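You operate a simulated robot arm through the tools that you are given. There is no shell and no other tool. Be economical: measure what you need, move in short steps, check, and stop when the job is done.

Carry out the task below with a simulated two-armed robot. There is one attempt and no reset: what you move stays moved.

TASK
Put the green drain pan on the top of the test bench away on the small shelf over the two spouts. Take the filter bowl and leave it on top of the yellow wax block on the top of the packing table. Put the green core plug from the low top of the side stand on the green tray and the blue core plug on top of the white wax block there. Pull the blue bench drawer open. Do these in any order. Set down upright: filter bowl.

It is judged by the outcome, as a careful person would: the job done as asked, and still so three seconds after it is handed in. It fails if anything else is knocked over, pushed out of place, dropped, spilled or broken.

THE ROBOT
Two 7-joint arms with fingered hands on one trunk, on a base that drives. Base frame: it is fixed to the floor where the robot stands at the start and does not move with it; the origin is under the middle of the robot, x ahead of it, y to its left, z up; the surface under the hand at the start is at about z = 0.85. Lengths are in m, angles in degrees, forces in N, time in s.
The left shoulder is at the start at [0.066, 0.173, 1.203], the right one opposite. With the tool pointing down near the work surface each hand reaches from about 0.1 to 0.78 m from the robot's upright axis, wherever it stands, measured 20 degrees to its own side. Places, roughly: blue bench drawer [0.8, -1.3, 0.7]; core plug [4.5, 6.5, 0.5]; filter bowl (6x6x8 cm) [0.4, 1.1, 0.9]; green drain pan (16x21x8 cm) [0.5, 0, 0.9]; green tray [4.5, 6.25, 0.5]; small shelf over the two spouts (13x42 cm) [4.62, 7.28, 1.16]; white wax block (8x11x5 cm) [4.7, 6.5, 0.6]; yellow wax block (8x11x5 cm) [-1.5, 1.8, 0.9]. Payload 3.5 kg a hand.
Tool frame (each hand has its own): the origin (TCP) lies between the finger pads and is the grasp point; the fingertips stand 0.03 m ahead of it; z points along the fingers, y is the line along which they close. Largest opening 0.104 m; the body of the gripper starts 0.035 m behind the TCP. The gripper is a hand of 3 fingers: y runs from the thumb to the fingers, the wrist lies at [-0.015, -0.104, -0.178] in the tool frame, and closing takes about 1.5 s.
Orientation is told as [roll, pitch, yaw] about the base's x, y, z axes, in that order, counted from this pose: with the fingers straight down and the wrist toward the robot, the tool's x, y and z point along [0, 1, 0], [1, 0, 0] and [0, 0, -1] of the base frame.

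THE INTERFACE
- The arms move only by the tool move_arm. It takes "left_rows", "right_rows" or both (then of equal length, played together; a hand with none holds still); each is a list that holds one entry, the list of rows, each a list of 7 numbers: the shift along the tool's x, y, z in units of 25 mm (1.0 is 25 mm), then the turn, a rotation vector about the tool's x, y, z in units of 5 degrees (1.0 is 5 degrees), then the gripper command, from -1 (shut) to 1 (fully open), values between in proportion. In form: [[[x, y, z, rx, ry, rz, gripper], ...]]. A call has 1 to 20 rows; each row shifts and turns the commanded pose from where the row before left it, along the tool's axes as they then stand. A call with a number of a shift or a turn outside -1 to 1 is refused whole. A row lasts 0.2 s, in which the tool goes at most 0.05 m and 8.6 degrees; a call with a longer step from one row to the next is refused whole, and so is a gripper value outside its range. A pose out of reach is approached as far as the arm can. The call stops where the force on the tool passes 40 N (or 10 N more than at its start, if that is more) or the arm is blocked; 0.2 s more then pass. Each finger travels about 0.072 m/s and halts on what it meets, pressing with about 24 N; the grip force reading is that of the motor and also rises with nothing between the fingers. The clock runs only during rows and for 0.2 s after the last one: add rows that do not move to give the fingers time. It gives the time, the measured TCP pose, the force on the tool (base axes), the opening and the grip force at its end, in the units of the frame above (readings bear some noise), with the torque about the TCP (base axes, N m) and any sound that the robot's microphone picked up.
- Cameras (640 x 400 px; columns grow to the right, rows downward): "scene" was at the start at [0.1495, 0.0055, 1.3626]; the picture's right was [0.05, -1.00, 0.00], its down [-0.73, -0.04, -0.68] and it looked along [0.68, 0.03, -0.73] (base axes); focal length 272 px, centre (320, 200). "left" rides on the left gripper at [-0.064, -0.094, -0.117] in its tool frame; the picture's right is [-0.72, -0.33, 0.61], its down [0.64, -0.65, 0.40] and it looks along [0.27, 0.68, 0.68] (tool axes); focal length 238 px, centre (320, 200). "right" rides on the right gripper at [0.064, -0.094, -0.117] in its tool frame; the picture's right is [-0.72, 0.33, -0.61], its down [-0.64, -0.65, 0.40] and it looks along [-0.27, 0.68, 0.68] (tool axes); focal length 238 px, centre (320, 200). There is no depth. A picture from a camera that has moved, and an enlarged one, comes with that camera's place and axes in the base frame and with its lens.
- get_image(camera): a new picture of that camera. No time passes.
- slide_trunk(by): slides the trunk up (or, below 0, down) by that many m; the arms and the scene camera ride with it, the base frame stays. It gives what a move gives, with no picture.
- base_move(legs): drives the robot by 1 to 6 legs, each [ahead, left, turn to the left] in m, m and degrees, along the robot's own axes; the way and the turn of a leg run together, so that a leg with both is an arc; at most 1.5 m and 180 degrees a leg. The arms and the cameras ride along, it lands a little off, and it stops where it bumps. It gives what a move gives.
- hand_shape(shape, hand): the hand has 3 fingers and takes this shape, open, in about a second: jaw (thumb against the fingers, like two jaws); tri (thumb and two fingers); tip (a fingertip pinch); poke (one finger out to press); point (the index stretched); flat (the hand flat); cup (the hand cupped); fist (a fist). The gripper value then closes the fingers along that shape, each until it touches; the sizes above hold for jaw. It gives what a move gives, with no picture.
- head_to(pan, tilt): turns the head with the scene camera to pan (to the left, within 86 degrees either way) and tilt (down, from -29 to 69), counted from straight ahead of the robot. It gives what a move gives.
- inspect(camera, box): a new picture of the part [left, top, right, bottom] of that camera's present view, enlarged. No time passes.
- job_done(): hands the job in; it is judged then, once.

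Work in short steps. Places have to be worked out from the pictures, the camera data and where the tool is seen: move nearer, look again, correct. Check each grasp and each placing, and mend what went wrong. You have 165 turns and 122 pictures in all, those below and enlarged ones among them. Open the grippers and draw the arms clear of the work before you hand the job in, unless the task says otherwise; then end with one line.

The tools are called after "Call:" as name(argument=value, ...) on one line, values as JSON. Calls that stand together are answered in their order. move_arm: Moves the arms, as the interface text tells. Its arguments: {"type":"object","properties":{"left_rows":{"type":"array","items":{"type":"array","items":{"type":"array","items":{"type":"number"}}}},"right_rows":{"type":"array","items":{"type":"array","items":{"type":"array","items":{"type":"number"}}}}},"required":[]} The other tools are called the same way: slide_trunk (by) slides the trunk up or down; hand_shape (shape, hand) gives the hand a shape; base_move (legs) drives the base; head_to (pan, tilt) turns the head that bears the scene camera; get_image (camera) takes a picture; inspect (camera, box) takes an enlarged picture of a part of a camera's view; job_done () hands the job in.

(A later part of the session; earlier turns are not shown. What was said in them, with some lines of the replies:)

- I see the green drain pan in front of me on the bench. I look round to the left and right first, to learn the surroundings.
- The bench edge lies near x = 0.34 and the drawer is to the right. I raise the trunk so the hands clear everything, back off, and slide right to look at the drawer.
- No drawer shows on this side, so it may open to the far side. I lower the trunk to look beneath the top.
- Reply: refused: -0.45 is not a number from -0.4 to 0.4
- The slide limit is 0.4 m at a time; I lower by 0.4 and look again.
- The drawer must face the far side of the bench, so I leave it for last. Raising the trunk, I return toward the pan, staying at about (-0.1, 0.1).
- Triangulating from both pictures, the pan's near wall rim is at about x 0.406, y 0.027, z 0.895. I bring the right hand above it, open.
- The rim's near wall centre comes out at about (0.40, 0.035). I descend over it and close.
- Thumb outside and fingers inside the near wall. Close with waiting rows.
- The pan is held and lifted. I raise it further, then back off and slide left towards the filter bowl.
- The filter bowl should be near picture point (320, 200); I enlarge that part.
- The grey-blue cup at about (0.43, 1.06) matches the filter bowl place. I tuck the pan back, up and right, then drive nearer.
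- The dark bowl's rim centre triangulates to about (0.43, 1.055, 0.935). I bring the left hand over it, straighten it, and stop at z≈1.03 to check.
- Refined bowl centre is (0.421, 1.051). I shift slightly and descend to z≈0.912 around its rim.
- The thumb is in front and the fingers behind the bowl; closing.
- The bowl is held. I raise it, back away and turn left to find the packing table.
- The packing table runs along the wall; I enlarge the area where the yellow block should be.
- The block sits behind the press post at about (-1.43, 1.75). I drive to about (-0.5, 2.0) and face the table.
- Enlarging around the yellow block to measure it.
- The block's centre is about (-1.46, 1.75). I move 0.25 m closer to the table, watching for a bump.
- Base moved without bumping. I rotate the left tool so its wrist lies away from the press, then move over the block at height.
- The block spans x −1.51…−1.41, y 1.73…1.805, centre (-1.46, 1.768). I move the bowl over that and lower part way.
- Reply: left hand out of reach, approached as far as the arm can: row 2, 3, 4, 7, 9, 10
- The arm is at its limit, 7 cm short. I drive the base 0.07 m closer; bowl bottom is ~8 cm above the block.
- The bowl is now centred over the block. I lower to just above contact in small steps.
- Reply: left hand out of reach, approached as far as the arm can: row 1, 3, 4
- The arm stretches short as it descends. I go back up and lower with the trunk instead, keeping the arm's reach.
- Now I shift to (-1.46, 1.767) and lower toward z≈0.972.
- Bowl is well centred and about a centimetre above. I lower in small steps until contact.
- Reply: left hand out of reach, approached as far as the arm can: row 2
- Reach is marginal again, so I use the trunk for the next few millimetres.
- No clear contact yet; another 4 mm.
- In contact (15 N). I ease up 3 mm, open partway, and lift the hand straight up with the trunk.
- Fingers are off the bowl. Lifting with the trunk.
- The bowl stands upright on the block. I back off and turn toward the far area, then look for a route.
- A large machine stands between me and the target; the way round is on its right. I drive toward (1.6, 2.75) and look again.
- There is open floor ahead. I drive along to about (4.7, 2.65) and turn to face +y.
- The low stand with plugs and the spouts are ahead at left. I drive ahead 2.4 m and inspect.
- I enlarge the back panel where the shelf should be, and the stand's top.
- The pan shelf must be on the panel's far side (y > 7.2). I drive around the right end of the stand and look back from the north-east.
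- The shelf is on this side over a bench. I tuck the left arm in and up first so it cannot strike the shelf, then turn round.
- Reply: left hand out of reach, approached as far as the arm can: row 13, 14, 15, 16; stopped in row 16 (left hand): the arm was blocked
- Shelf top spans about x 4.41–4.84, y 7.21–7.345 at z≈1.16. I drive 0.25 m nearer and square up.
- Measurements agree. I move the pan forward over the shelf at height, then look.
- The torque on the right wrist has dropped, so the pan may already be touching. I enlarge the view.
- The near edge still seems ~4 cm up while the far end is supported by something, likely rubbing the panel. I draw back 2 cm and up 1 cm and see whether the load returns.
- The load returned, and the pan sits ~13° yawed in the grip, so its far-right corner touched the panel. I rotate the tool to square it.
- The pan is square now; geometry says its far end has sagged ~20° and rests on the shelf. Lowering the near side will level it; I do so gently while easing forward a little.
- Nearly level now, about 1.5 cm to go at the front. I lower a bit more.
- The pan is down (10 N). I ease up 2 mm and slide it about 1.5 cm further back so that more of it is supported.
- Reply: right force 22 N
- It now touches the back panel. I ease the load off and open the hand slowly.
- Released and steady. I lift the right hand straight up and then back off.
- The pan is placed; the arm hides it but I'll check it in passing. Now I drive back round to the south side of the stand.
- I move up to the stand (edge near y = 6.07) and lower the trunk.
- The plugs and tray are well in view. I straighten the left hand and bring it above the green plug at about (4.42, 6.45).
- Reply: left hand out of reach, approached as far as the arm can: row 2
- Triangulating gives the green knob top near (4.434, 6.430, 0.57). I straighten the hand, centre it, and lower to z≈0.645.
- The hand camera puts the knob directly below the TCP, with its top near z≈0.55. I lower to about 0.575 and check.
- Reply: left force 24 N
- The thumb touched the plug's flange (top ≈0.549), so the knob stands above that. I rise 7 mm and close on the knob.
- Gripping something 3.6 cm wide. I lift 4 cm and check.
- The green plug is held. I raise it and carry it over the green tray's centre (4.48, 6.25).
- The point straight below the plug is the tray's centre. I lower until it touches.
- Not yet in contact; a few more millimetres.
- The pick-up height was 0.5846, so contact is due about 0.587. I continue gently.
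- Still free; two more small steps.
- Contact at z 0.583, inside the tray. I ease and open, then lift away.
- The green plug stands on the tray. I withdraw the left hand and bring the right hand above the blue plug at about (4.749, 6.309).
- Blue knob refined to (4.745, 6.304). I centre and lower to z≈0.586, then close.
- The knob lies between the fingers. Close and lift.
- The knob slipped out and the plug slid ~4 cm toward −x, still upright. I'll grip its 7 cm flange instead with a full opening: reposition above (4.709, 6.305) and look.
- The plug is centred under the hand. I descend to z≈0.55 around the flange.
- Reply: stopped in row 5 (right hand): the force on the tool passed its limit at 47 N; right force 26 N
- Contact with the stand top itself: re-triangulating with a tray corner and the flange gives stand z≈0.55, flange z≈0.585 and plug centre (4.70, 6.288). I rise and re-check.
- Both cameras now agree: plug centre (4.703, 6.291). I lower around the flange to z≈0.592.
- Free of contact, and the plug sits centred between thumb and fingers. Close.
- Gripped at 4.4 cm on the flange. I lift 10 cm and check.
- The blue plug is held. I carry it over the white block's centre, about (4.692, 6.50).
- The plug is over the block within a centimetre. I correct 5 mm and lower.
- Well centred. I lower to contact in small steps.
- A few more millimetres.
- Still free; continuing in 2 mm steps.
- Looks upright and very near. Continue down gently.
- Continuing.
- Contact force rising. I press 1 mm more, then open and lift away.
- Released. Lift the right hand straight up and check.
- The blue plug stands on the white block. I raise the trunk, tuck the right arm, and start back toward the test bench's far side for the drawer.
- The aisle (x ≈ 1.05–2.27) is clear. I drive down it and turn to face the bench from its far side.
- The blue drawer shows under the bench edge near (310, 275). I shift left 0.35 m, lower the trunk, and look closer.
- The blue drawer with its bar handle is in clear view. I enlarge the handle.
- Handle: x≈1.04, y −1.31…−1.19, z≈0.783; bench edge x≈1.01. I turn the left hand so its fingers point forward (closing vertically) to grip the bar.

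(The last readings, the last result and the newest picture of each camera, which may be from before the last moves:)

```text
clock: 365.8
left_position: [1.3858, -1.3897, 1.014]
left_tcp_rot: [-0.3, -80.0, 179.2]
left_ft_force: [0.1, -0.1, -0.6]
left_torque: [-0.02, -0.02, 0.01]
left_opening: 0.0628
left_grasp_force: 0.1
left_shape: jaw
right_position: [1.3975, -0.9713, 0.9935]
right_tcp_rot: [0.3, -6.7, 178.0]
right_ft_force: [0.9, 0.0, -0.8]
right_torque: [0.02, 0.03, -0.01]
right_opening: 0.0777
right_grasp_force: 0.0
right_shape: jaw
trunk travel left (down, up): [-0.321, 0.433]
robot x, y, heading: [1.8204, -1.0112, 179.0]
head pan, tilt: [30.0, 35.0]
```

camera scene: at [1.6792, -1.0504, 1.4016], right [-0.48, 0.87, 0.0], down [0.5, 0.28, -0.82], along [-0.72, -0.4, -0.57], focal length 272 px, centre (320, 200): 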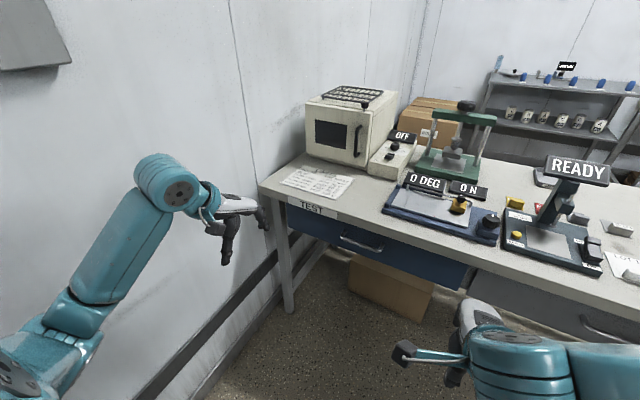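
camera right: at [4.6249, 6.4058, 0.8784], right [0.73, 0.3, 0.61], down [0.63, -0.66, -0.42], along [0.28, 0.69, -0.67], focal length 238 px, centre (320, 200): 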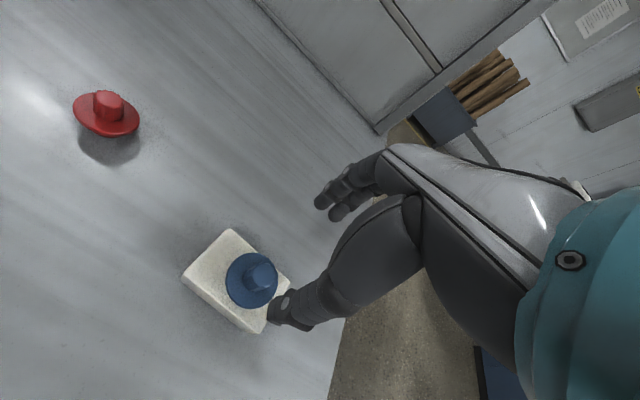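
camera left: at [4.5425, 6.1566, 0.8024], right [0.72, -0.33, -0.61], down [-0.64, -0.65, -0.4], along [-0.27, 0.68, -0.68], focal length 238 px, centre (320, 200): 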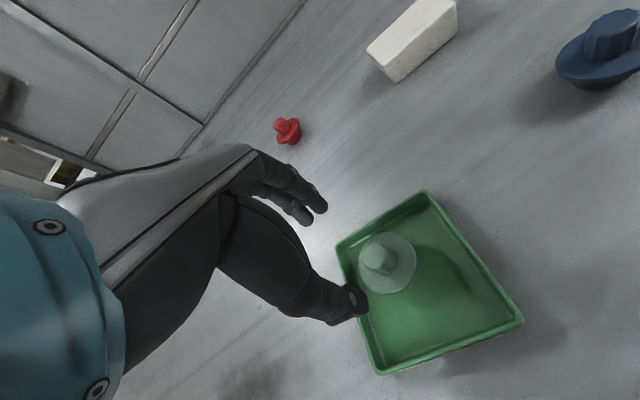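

The rotation succeeded (−80°). Now I lower to handle height and align with its centre y≈−1.25.

Call:
move_arm(left_rows=[[[-0.56, -0.93, 0, 0, 0, 0, 0.2], [-0.56, -0.93, 0, 0, 0, 0, 0.2], [-0.56, -0.93, 0, 0, 0, 0, 0.2], [-0.56, -0.93, 0, 0, 0, 0, 0.2], [-0.56, -0.93, 0, 0, 0, 0, 0.2], [-0.56, -0.93, 0, 0, 0, 0, 0.2], [-0.56, -0.93, 0, 0, 0, 0, 0.2], [-0.56, -0.93, 0, 0, 0, 0, 0.2], [-0.56, -0.93, 0, 0, 0, 0, 0.2], [-0.56, -0.93, 0, 0, 0, 0, 0.2], [0, 0, 0, 0, 0, 0, 0.2]]])

Call:
get_image(camera="left")

Call:
get_image(camera="scene")

```text
clock: 368.2
left_position: [1.4321, -1.2509, 0.7835]
left_tcp_rot: [-0.2, -80.0, 179.2]
left_ft_force: [-0.1, 0.0, 0.1]
left_torque: [0.01, 0.01, 0.0]
left_opening: 0.0628
left_grasp_force: 0.1
left_shape: jaw
right_position: [1.3974, -0.971, 0.9944]
right_tcp_rot: [0.3, -6.7, 178.0]
right_ft_force: [0.1, -0.6, 0.1]
right_torque: [0.01, 0.0, -0.01]
right_opening: 0.0777
right_grasp_force: 0.0
right_shape: jaw
trunk travel left (down, up): [-0.321, 0.433]
robot x, y, heading: [1.8149, -1.0096, 178.9]
head pan, tilt: [30.0, 35.0]
```

```text
18 pictures are left
camera left: at [1.5651, -1.1889, 0.7118], right [-0.53, 0.73, -0.43], down [-0.3, -0.63, -0.71], along [-0.79, -0.25, 0.55], focal length 238 px, centre (320, 200)
```

left: 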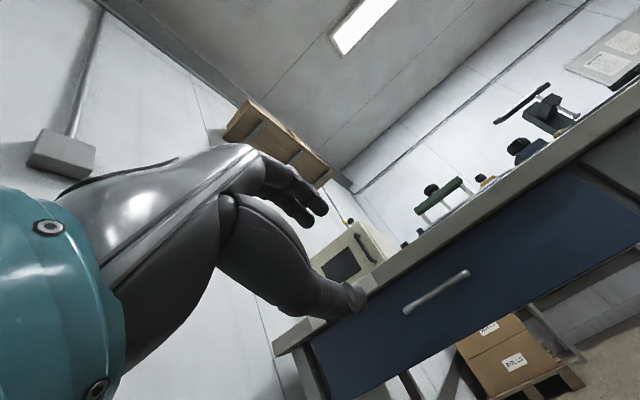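

```text
17 pictures are left
camera scene: at [1.679, -1.0502, 1.4016], right [-0.48, 0.87, 0.0], down [0.5, 0.28, -0.82], along [-0.72, -0.4, -0.57], focal length 272 px, centre (320, 200)
```

scene: 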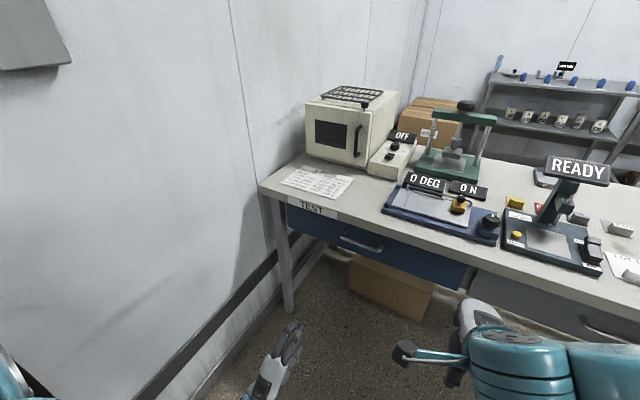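

The left camera shows the handle lower: about x 1.005, z 0.745, y −1.25. I lower 4 cm and drive 0.28 m closer.

Call:
move_arm(left_rows=[[[0.1, -0.8, 0, 0, 0, 0, 0.2], [0.1, -0.76, 0, 0, 0, 0, 0.2], [0, 0, 0, 0, 0, 0, 0.2]]])

Call:
base_move(legs=[[0.28, 0, 0]])

Call:
get_image(camera="left")

Call:
get_image(camera="scene")

```text
clock: 369.0
left_position: [1.4378, -1.2548, 0.7473]
left_tcp_rot: [-0.3, -80.0, 179.2]
left_ft_force: [-0.5, -0.5, -0.2]
left_torque: [0.0, 0.03, 0.02]
left_opening: 0.0628
left_grasp_force: 0.1
left_shape: jaw
right_position: [1.3977, -0.9701, 0.9936]
right_tcp_rot: [0.4, -6.7, 178.1]
right_ft_force: [-0.6, -0.2, 1.0]
right_torque: [-0.02, -0.01, 0.0]
right_opening: 0.0778
right_grasp_force: 0.1
right_shape: jaw
trunk travel left (down, up): [-0.321, 0.433]
robot x, y, heading: [1.8191, -1.0097, 179.0]
head pan, tilt: [30.0, 35.0]
```

```text
clock: 371.0
left_position: [1.1576, -1.2506, 0.7465]
left_tcp_rot: [-0.2, -80.1, 179.3]
left_ft_force: [0.1, 0.9, 0.4]
left_torque: [-0.01, 0.0, 0.02]
left_opening: 0.0629
left_grasp_force: 0.0
left_shape: jaw
right_position: [1.116, -0.9678, 0.994]
right_tcp_rot: [0.3, -6.6, 178.0]
right_ft_force: [0.1, 0.6, 0.5]
right_torque: [-0.02, -0.02, 0.0]
right_opening: 0.0777
right_grasp_force: 0.1
right_shape: jaw
trunk travel left (down, up): [-0.321, 0.433]
robot x, y, heading: [1.5355, -1.0069, 179.2]
head pan, tilt: [30.0, 35.0]
```

```text
16 pictures are left
camera left: at [1.2905, -1.1883, 0.6745], right [-0.53, 0.73, -0.43], down [-0.29, -0.64, -0.71], along [-0.79, -0.25, 0.55], focal length 238 px, centre (320, 200)
```

left: 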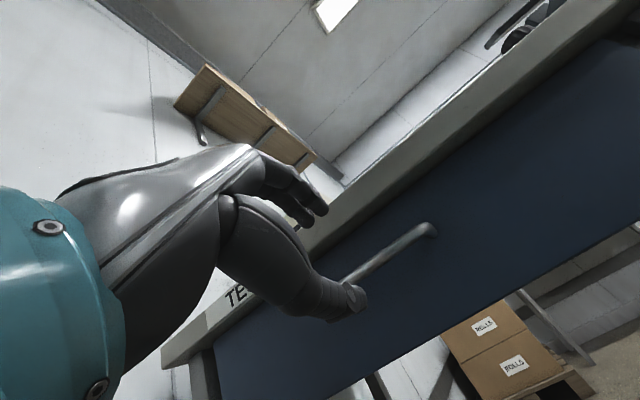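

```text
15 pictures are left
camera scene: at [1.3977, -1.0454, 1.4014], right [-0.49, 0.87, 0.0], down [0.5, 0.28, -0.82], along [-0.72, -0.4, -0.57], focal length 272 px, centre (320, 200)
```

scene: 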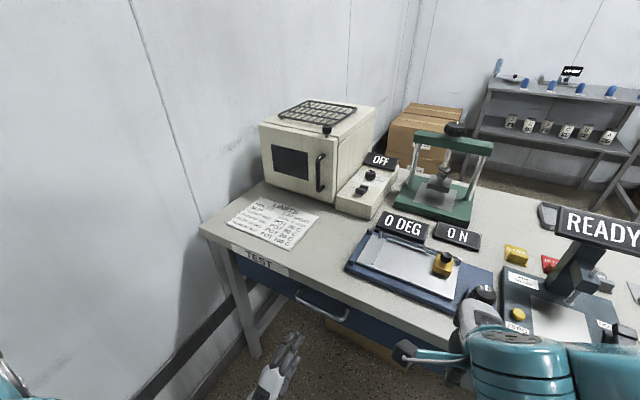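

Triangulation: bar at x≈1.009, z≈0.743, centre y≈−1.25. I advance the open hand 13 cm straight ahead around the bar.

Call:
move_arm(left_rows=[[[0, 0.15, 0.88, 0, 0, 0, 0.2], [0, 0.15, 0.88, 0, 0, 0, 0.2], [0, 0.15, 0.88, 0, 0, 0, 0.2], [0, 0.15, 0.88, 0, 0, 0, 0.2], [0, 0.15, 0.88, 0, 0, 0, 0.2], [0, 0.15, 0.88, 0, 0, 0, 0.2], [0, 0, 0, 0, 0, 0, 0.2]]])

Call:
get_image(camera="left")

```text
clock: 372.4
left_position: [1.0456, -1.2461, 0.7615]
left_tcp_rot: [-0.2, -79.5, 179.3]
left_ft_force: [23.4, 0.1, 1.1]
left_torque: [0.01, 1.19, 0.28]
left_opening: 0.0627
left_grasp_force: 0.0
left_shape: jaw
left hand out of reach, approached as far as the arm can: row 4, 5, 6
right_position: [1.1189, -0.9665, 0.9925]
right_tcp_rot: [0.5, -6.8, 178.1]
right_ft_force: [-0.5, 0.4, -0.9]
right_torque: [-0.02, -0.03, 0.04]
right_opening: 0.0776
right_grasp_force: 0.1
right_shape: jaw
trunk travel left (down, up): [-0.321, 0.433]
robot x, y, heading: [1.5375, -1.0048, 179.3]
head pan, tilt: [30.0, 35.0]
stopped in row 7 (left hand): the force on the tool passed its limit at 46 N (the readings are from after the stop); the commanded pose is now the measured one
```

```text
14 pictures are left
camera left: at [1.179, -1.1835, 0.6909], right [-0.53, 0.73, -0.43], down [-0.29, -0.64, -0.72], along [-0.8, -0.26, 0.55], focal length 238 px, centre (320, 200)
```

left: 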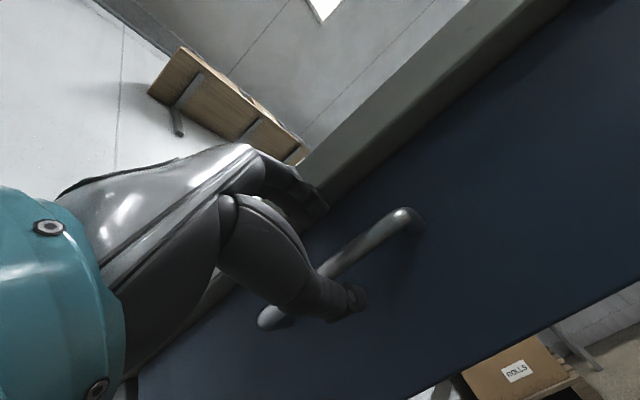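

The upper finger met the bench's edge: the hand drifted up to z 0.7615. I back off 2.5 cm, lower by trunk 2 cm, narrow the opening and approach with the base.

Call:
move_arm(left_rows=[[[0, 0, -0.6, 0, 0, 0, 0], [0, 0, -0.6, 0, 0, 0, 0], [0, 0, 0, 0, 0, 0, 0]]])

Call:
slide_trunk(by=-0.022)

```text
clock: 373.2
left_position: [1.0728, -1.2461, 0.768]
left_tcp_rot: [-0.1, -79.6, 179.1]
left_ft_force: [0.7, 0.0, -0.2]
left_torque: [-0.01, -0.01, 0.02]
left_opening: 0.0524
left_grasp_force: 0.1
left_shape: jaw
right_position: [1.1168, -0.9672, 0.9939]
right_tcp_rot: [0.4, -6.7, 178.0]
right_ft_force: [0.5, 0.3, -0.2]
right_torque: [0.01, -0.01, -0.02]
right_opening: 0.0778
right_grasp_force: 0.0
right_shape: jaw
trunk travel left (down, up): [-0.321, 0.433]
robot x, y, heading: [1.5366, -1.0067, 179.4]
head pan, tilt: [30.0, 35.0]
```

```text
clock: 373.9
left_position: [1.0725, -1.246, 0.7488]
left_tcp_rot: [0.0, -79.6, 179.1]
left_ft_force: [-0.8, -0.5, -0.4]
left_torque: [0.01, -0.03, 0.01]
left_opening: 0.0523
left_grasp_force: 0.0
left_shape: jaw
right_position: [1.1165, -0.9676, 0.9719]
right_tcp_rot: [0.3, -6.7, 178.1]
right_ft_force: [-0.1, -0.8, -0.1]
right_torque: [0.0, 0.0, 0.05]
right_opening: 0.0778
right_grasp_force: 0.0
right_shape: jaw
trunk travel left (down, up): [-0.299, 0.455]
robot x, y, heading: [1.5361, -1.0046, 179.1]
head pan, tilt: [30.0, 35.0]
```

Height is right (0.749). I drive 5 cm ahead so the bar comes between the fingers.

Call:
base_move(legs=[[0.05, 0, 0]])

Call:
get_image(camera="left")

```text
clock: 374.9
left_position: [1.0261, -1.2454, 0.746]
left_tcp_rot: [-0.3, -79.8, 179.2]
left_ft_force: [-0.4, -0.5, 0.3]
left_torque: [-0.01, -0.02, 0.01]
left_opening: 0.0523
left_grasp_force: 0.1
left_shape: jaw
right_position: [1.0674, -0.9656, 0.9722]
right_tcp_rot: [0.3, -6.8, 178.0]
right_ft_force: [0.3, 0.2, 0.1]
right_torque: [0.0, 0.01, -0.01]
right_opening: 0.0775
right_grasp_force: 0.1
right_shape: jaw
trunk travel left (down, up): [-0.299, 0.455]
robot x, y, heading: [1.4881, -1.0076, 178.8]
head pan, tilt: [30.0, 35.0]
stopped in leg 1: the force on the tool passed its limit at 42 N (the readings are from after the stop); the commanded pose is now the measured one
```

```text
13 pictures are left
camera left: at [1.1594, -1.1828, 0.6742], right [-0.53, 0.73, -0.43], down [-0.29, -0.63, -0.71], along [-0.79, -0.25, 0.55], focal length 238 px, centre (320, 200)
```

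left: 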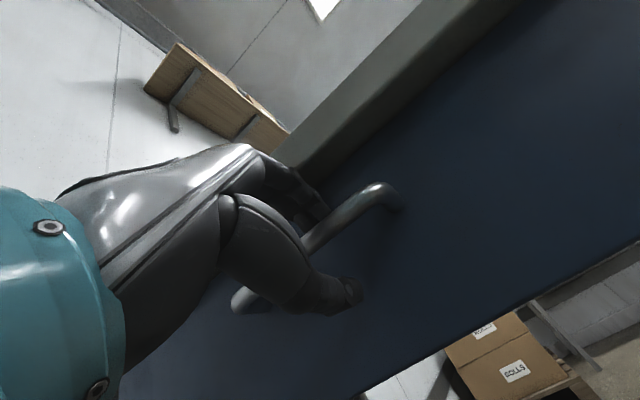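

The fingertips touched the drawer face and the bar lies between thumb and fingers. Close.

Call:
move_arm(left_rows=[[[0, 0, -0.1, 0, 0, 0, -0.3], [0, 0, 0, 0, 0, 0, -1], [0, 0, 0, 0, 0, 0, -1], [0, 0, 0, 0, 0, 0, -1], [0, 0, 0, 0, 0, 0, -1], [0, 0, 0, 0, 0, 0, -1], [0, 0, 0, 0, 0, 0, -1], [0, 0, 0, 0, 0, 0, -1]]])

Call:
get_image(camera="left")

```text
clock: 376.7
left_position: [1.0285, -1.2445, 0.7456]
left_tcp_rot: [-0.4, -79.7, 179.3]
left_ft_force: [-2.1, 0.0, -3.6]
left_torque: [0.09, 0.04, 0.01]
left_opening: 0.0
left_grasp_force: 24.1
left_shape: jaw
right_position: [1.0663, -0.9655, 0.9714]
right_tcp_rot: [0.4, -6.6, 177.9]
right_ft_force: [0.3, 1.0, 0.4]
right_torque: [-0.04, -0.01, 0.02]
right_opening: 0.0775
right_grasp_force: 0.0
right_shape: jaw
trunk travel left (down, up): [-0.299, 0.455]
robot x, y, heading: [1.4899, -1.0044, 178.9]
head pan, tilt: [30.0, 35.0]
```

```text
12 pictures are left
camera left: at [1.1613, -1.1831, 0.674], right [-0.53, 0.73, -0.43], down [-0.29, -0.63, -0.72], along [-0.79, -0.25, 0.55], focal length 238 px, centre (320, 200)
```

left: 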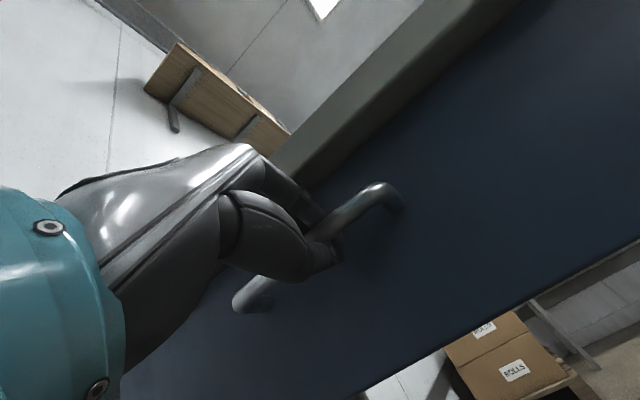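

The fingers wrap the bar. I pull by driving the base back 20 cm.

Call:
base_move(legs=[[-0.2, 0, 0]])

Call:
get_image(camera="scene")

```text
clock: 378.3
left_position: [1.2287, -1.2487, 0.7461]
left_tcp_rot: [-0.3, -79.7, 179.1]
left_ft_force: [0.0, 5.8, -8.2]
left_torque: [0.02, -0.01, 0.0]
left_opening: 0.0
left_grasp_force: 23.6
left_shape: jaw
right_position: [1.2667, -0.969, 0.9709]
right_tcp_rot: [0.5, -6.7, 178.1]
right_ft_force: [-0.2, 0.7, -0.2]
right_torque: [-0.01, 0.03, 0.02]
right_opening: 0.0775
right_grasp_force: 0.1
right_shape: jaw
trunk travel left (down, up): [-0.299, 0.455]
robot x, y, heading: [1.6887, -1.0072, 179.3]
head pan, tilt: [30.0, 35.0]
```

```text
11 pictures are left
camera scene: at [1.541, -1.0475, 1.3791], right [-0.49, 0.87, 0.0], down [0.5, 0.28, -0.82], along [-0.72, -0.4, -0.57], focal length 272 px, centre (320, 200)
```

scene: 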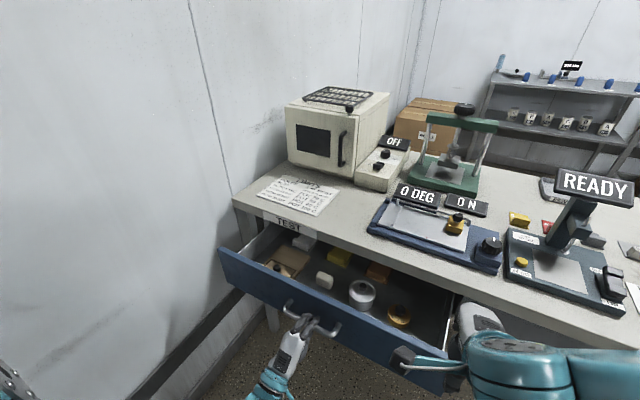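

The drawer is open about 20 cm. I pull a little further, gently.

Call:
base_move(legs=[[-0.08, 0, 0]])

```text
clock: 379.4
left_position: [1.3059, -1.2488, 0.7459]
left_tcp_rot: [-0.2, -79.5, 179.2]
left_ft_force: [0.1, 5.4, -8.7]
left_torque: [0.06, -0.02, -0.03]
left_opening: 0.0
left_grasp_force: 24.5
left_shape: jaw
right_position: [1.3456, -0.9691, 0.9707]
right_tcp_rot: [0.5, -6.7, 178.0]
right_ft_force: [-0.1, 0.4, 0.5]
right_torque: [0.0, 0.0, 0.01]
right_opening: 0.078
right_grasp_force: 0.0
right_shape: jaw
trunk travel left (down, up): [-0.299, 0.455]
robot x, y, heading: [1.7655, -1.0041, 178.9]
head pan, tilt: [30.0, 35.0]
```

Good, no stop met. I open the hand fully and let it settle before backing straight off.

Call:
move_arm(left_rows=[[[0, 0, 0, 0, 0, 0, 0], [0, 0, 0, 0, 0, 0, 0.6], [0, 0, 0, 0, 0, 0, 0.6], [0, 0, 0, 0, 0, 0, 0.6], [0, 0, 0, 0, 0, 0, 0.6], [0, 0, 0, 0, 0, 0, 0.6], [0, 0, 0, 0, 0, 0, 0.6]]])

Call:
get_image(camera="left")

```text
clock: 381.0
left_position: [1.3069, -1.2492, 0.745]
left_tcp_rot: [-0.3, -79.6, 179.3]
left_ft_force: [-0.4, -0.2, 0.3]
left_torque: [0.05, 0.01, 0.01]
left_opening: 0.0829
left_grasp_force: 0.0
left_shape: jaw
right_position: [1.3447, -0.9696, 0.9716]
right_tcp_rot: [0.4, -6.7, 178.1]
right_ft_force: [-0.8, 0.0, 0.1]
right_torque: [-0.01, 0.0, -0.02]
right_opening: 0.0774
right_grasp_force: 0.0
right_shape: jaw
trunk travel left (down, up): [-0.299, 0.455]
robot x, y, heading: [1.7662, -1.0102, 178.8]
head pan, tilt: [30.0, 35.0]
```

```text
10 pictures are left
camera left: at [1.44, -1.1869, 0.674], right [-0.53, 0.73, -0.43], down [-0.29, -0.63, -0.72], along [-0.8, -0.25, 0.55], focal length 238 px, centre (320, 200)
```

left: 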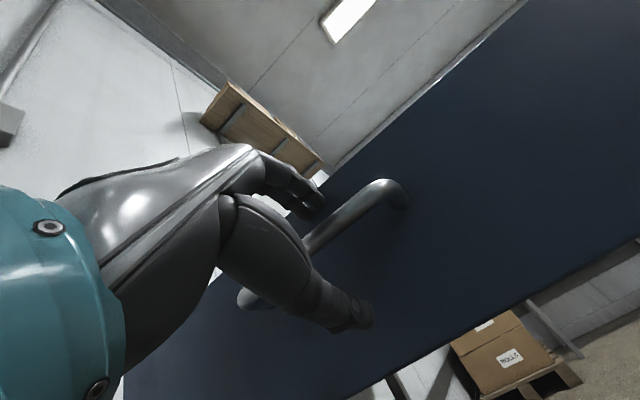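

The bar is free between the opened fingers. I retreat along the tool axis, then back the base away a little and check.

Call:
move_arm(left_rows=[[[0, -0.1, -0.8, 0, 0, 0, 0.6], [0, -0.1, -0.8, 0, 0, 0, 0.6], [0, -0.1, -0.8, 0, 0, 0, 0.6], [0, 0, 0, 0, 0, 0, 0.6]]])

Call:
base_move(legs=[[-0.2, 0, 0]])

Call:
get_image(camera="scene")

```text
clock: 382.0
left_position: [1.364, -1.2507, 0.7468]
left_tcp_rot: [-0.3, -79.6, 179.2]
left_ft_force: [-0.5, -0.1, 0.1]
left_torque: [0.02, -0.02, 0.01]
left_opening: 0.0829
left_grasp_force: 0.2
left_shape: jaw
right_position: [1.3458, -0.9693, 0.9709]
right_tcp_rot: [0.4, -6.7, 177.9]
right_ft_force: [0.4, -1.1, 0.3]
right_torque: [-0.03, 0.0, 0.02]
right_opening: 0.0779
right_grasp_force: 0.0
right_shape: jaw
trunk travel left (down, up): [-0.299, 0.455]
robot x, y, heading: [1.7652, -1.0102, 179.0]
head pan, tilt: [30.0, 35.0]
```

```text
clock: 383.6
left_position: [1.5627, -1.252, 0.7473]
left_tcp_rot: [-0.4, -79.7, 178.9]
left_ft_force: [0.2, 0.5, -0.7]
left_torque: [-0.01, 0.02, 0.02]
left_opening: 0.083
left_grasp_force: 0.0
left_shape: jaw
right_position: [1.5455, -0.9716, 0.9718]
right_tcp_rot: [0.5, -6.6, 177.7]
right_ft_force: [0.2, -0.1, 1.1]
right_torque: [0.02, 0.0, 0.03]
right_opening: 0.0777
right_grasp_force: 0.1
right_shape: jaw
trunk travel left (down, up): [-0.299, 0.455]
robot x, y, heading: [1.9636, -1.017, 178.8]
head pan, tilt: [30.0, 35.0]
```

```text
9 pictures are left
camera scene: at [1.8193, -1.0519, 1.3793], right [-0.48, 0.88, 0.0], down [0.5, 0.28, -0.82], along [-0.72, -0.39, -0.57], focal length 272 px, centre (320, 200)
```

scene: 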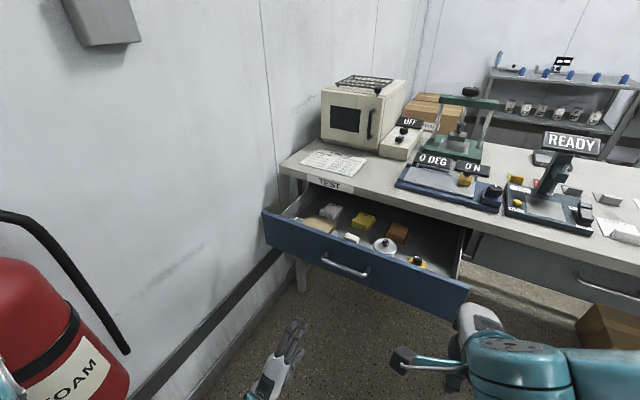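

The filter bowl, both core plugs and the drawer were checked in place after release. I last saw the pan resting on the shelf just after letting go; as I backed off, only its handle showed past my arm. Both hands are open and clear of the work, so I hand the job in.

Call:
job_done()

```text
The job is handed in.
```

All the tasks are carried out and handed in: the drain pan is on the shelf, the filter bowl is upright on the yellow block, the green plug is on the tray, the blue plug is on the white block, and the blue drawer is open about 28 cm. I did not get a full clear view of the pan after withdrawing my hand; only its handle was visible at shelf level.
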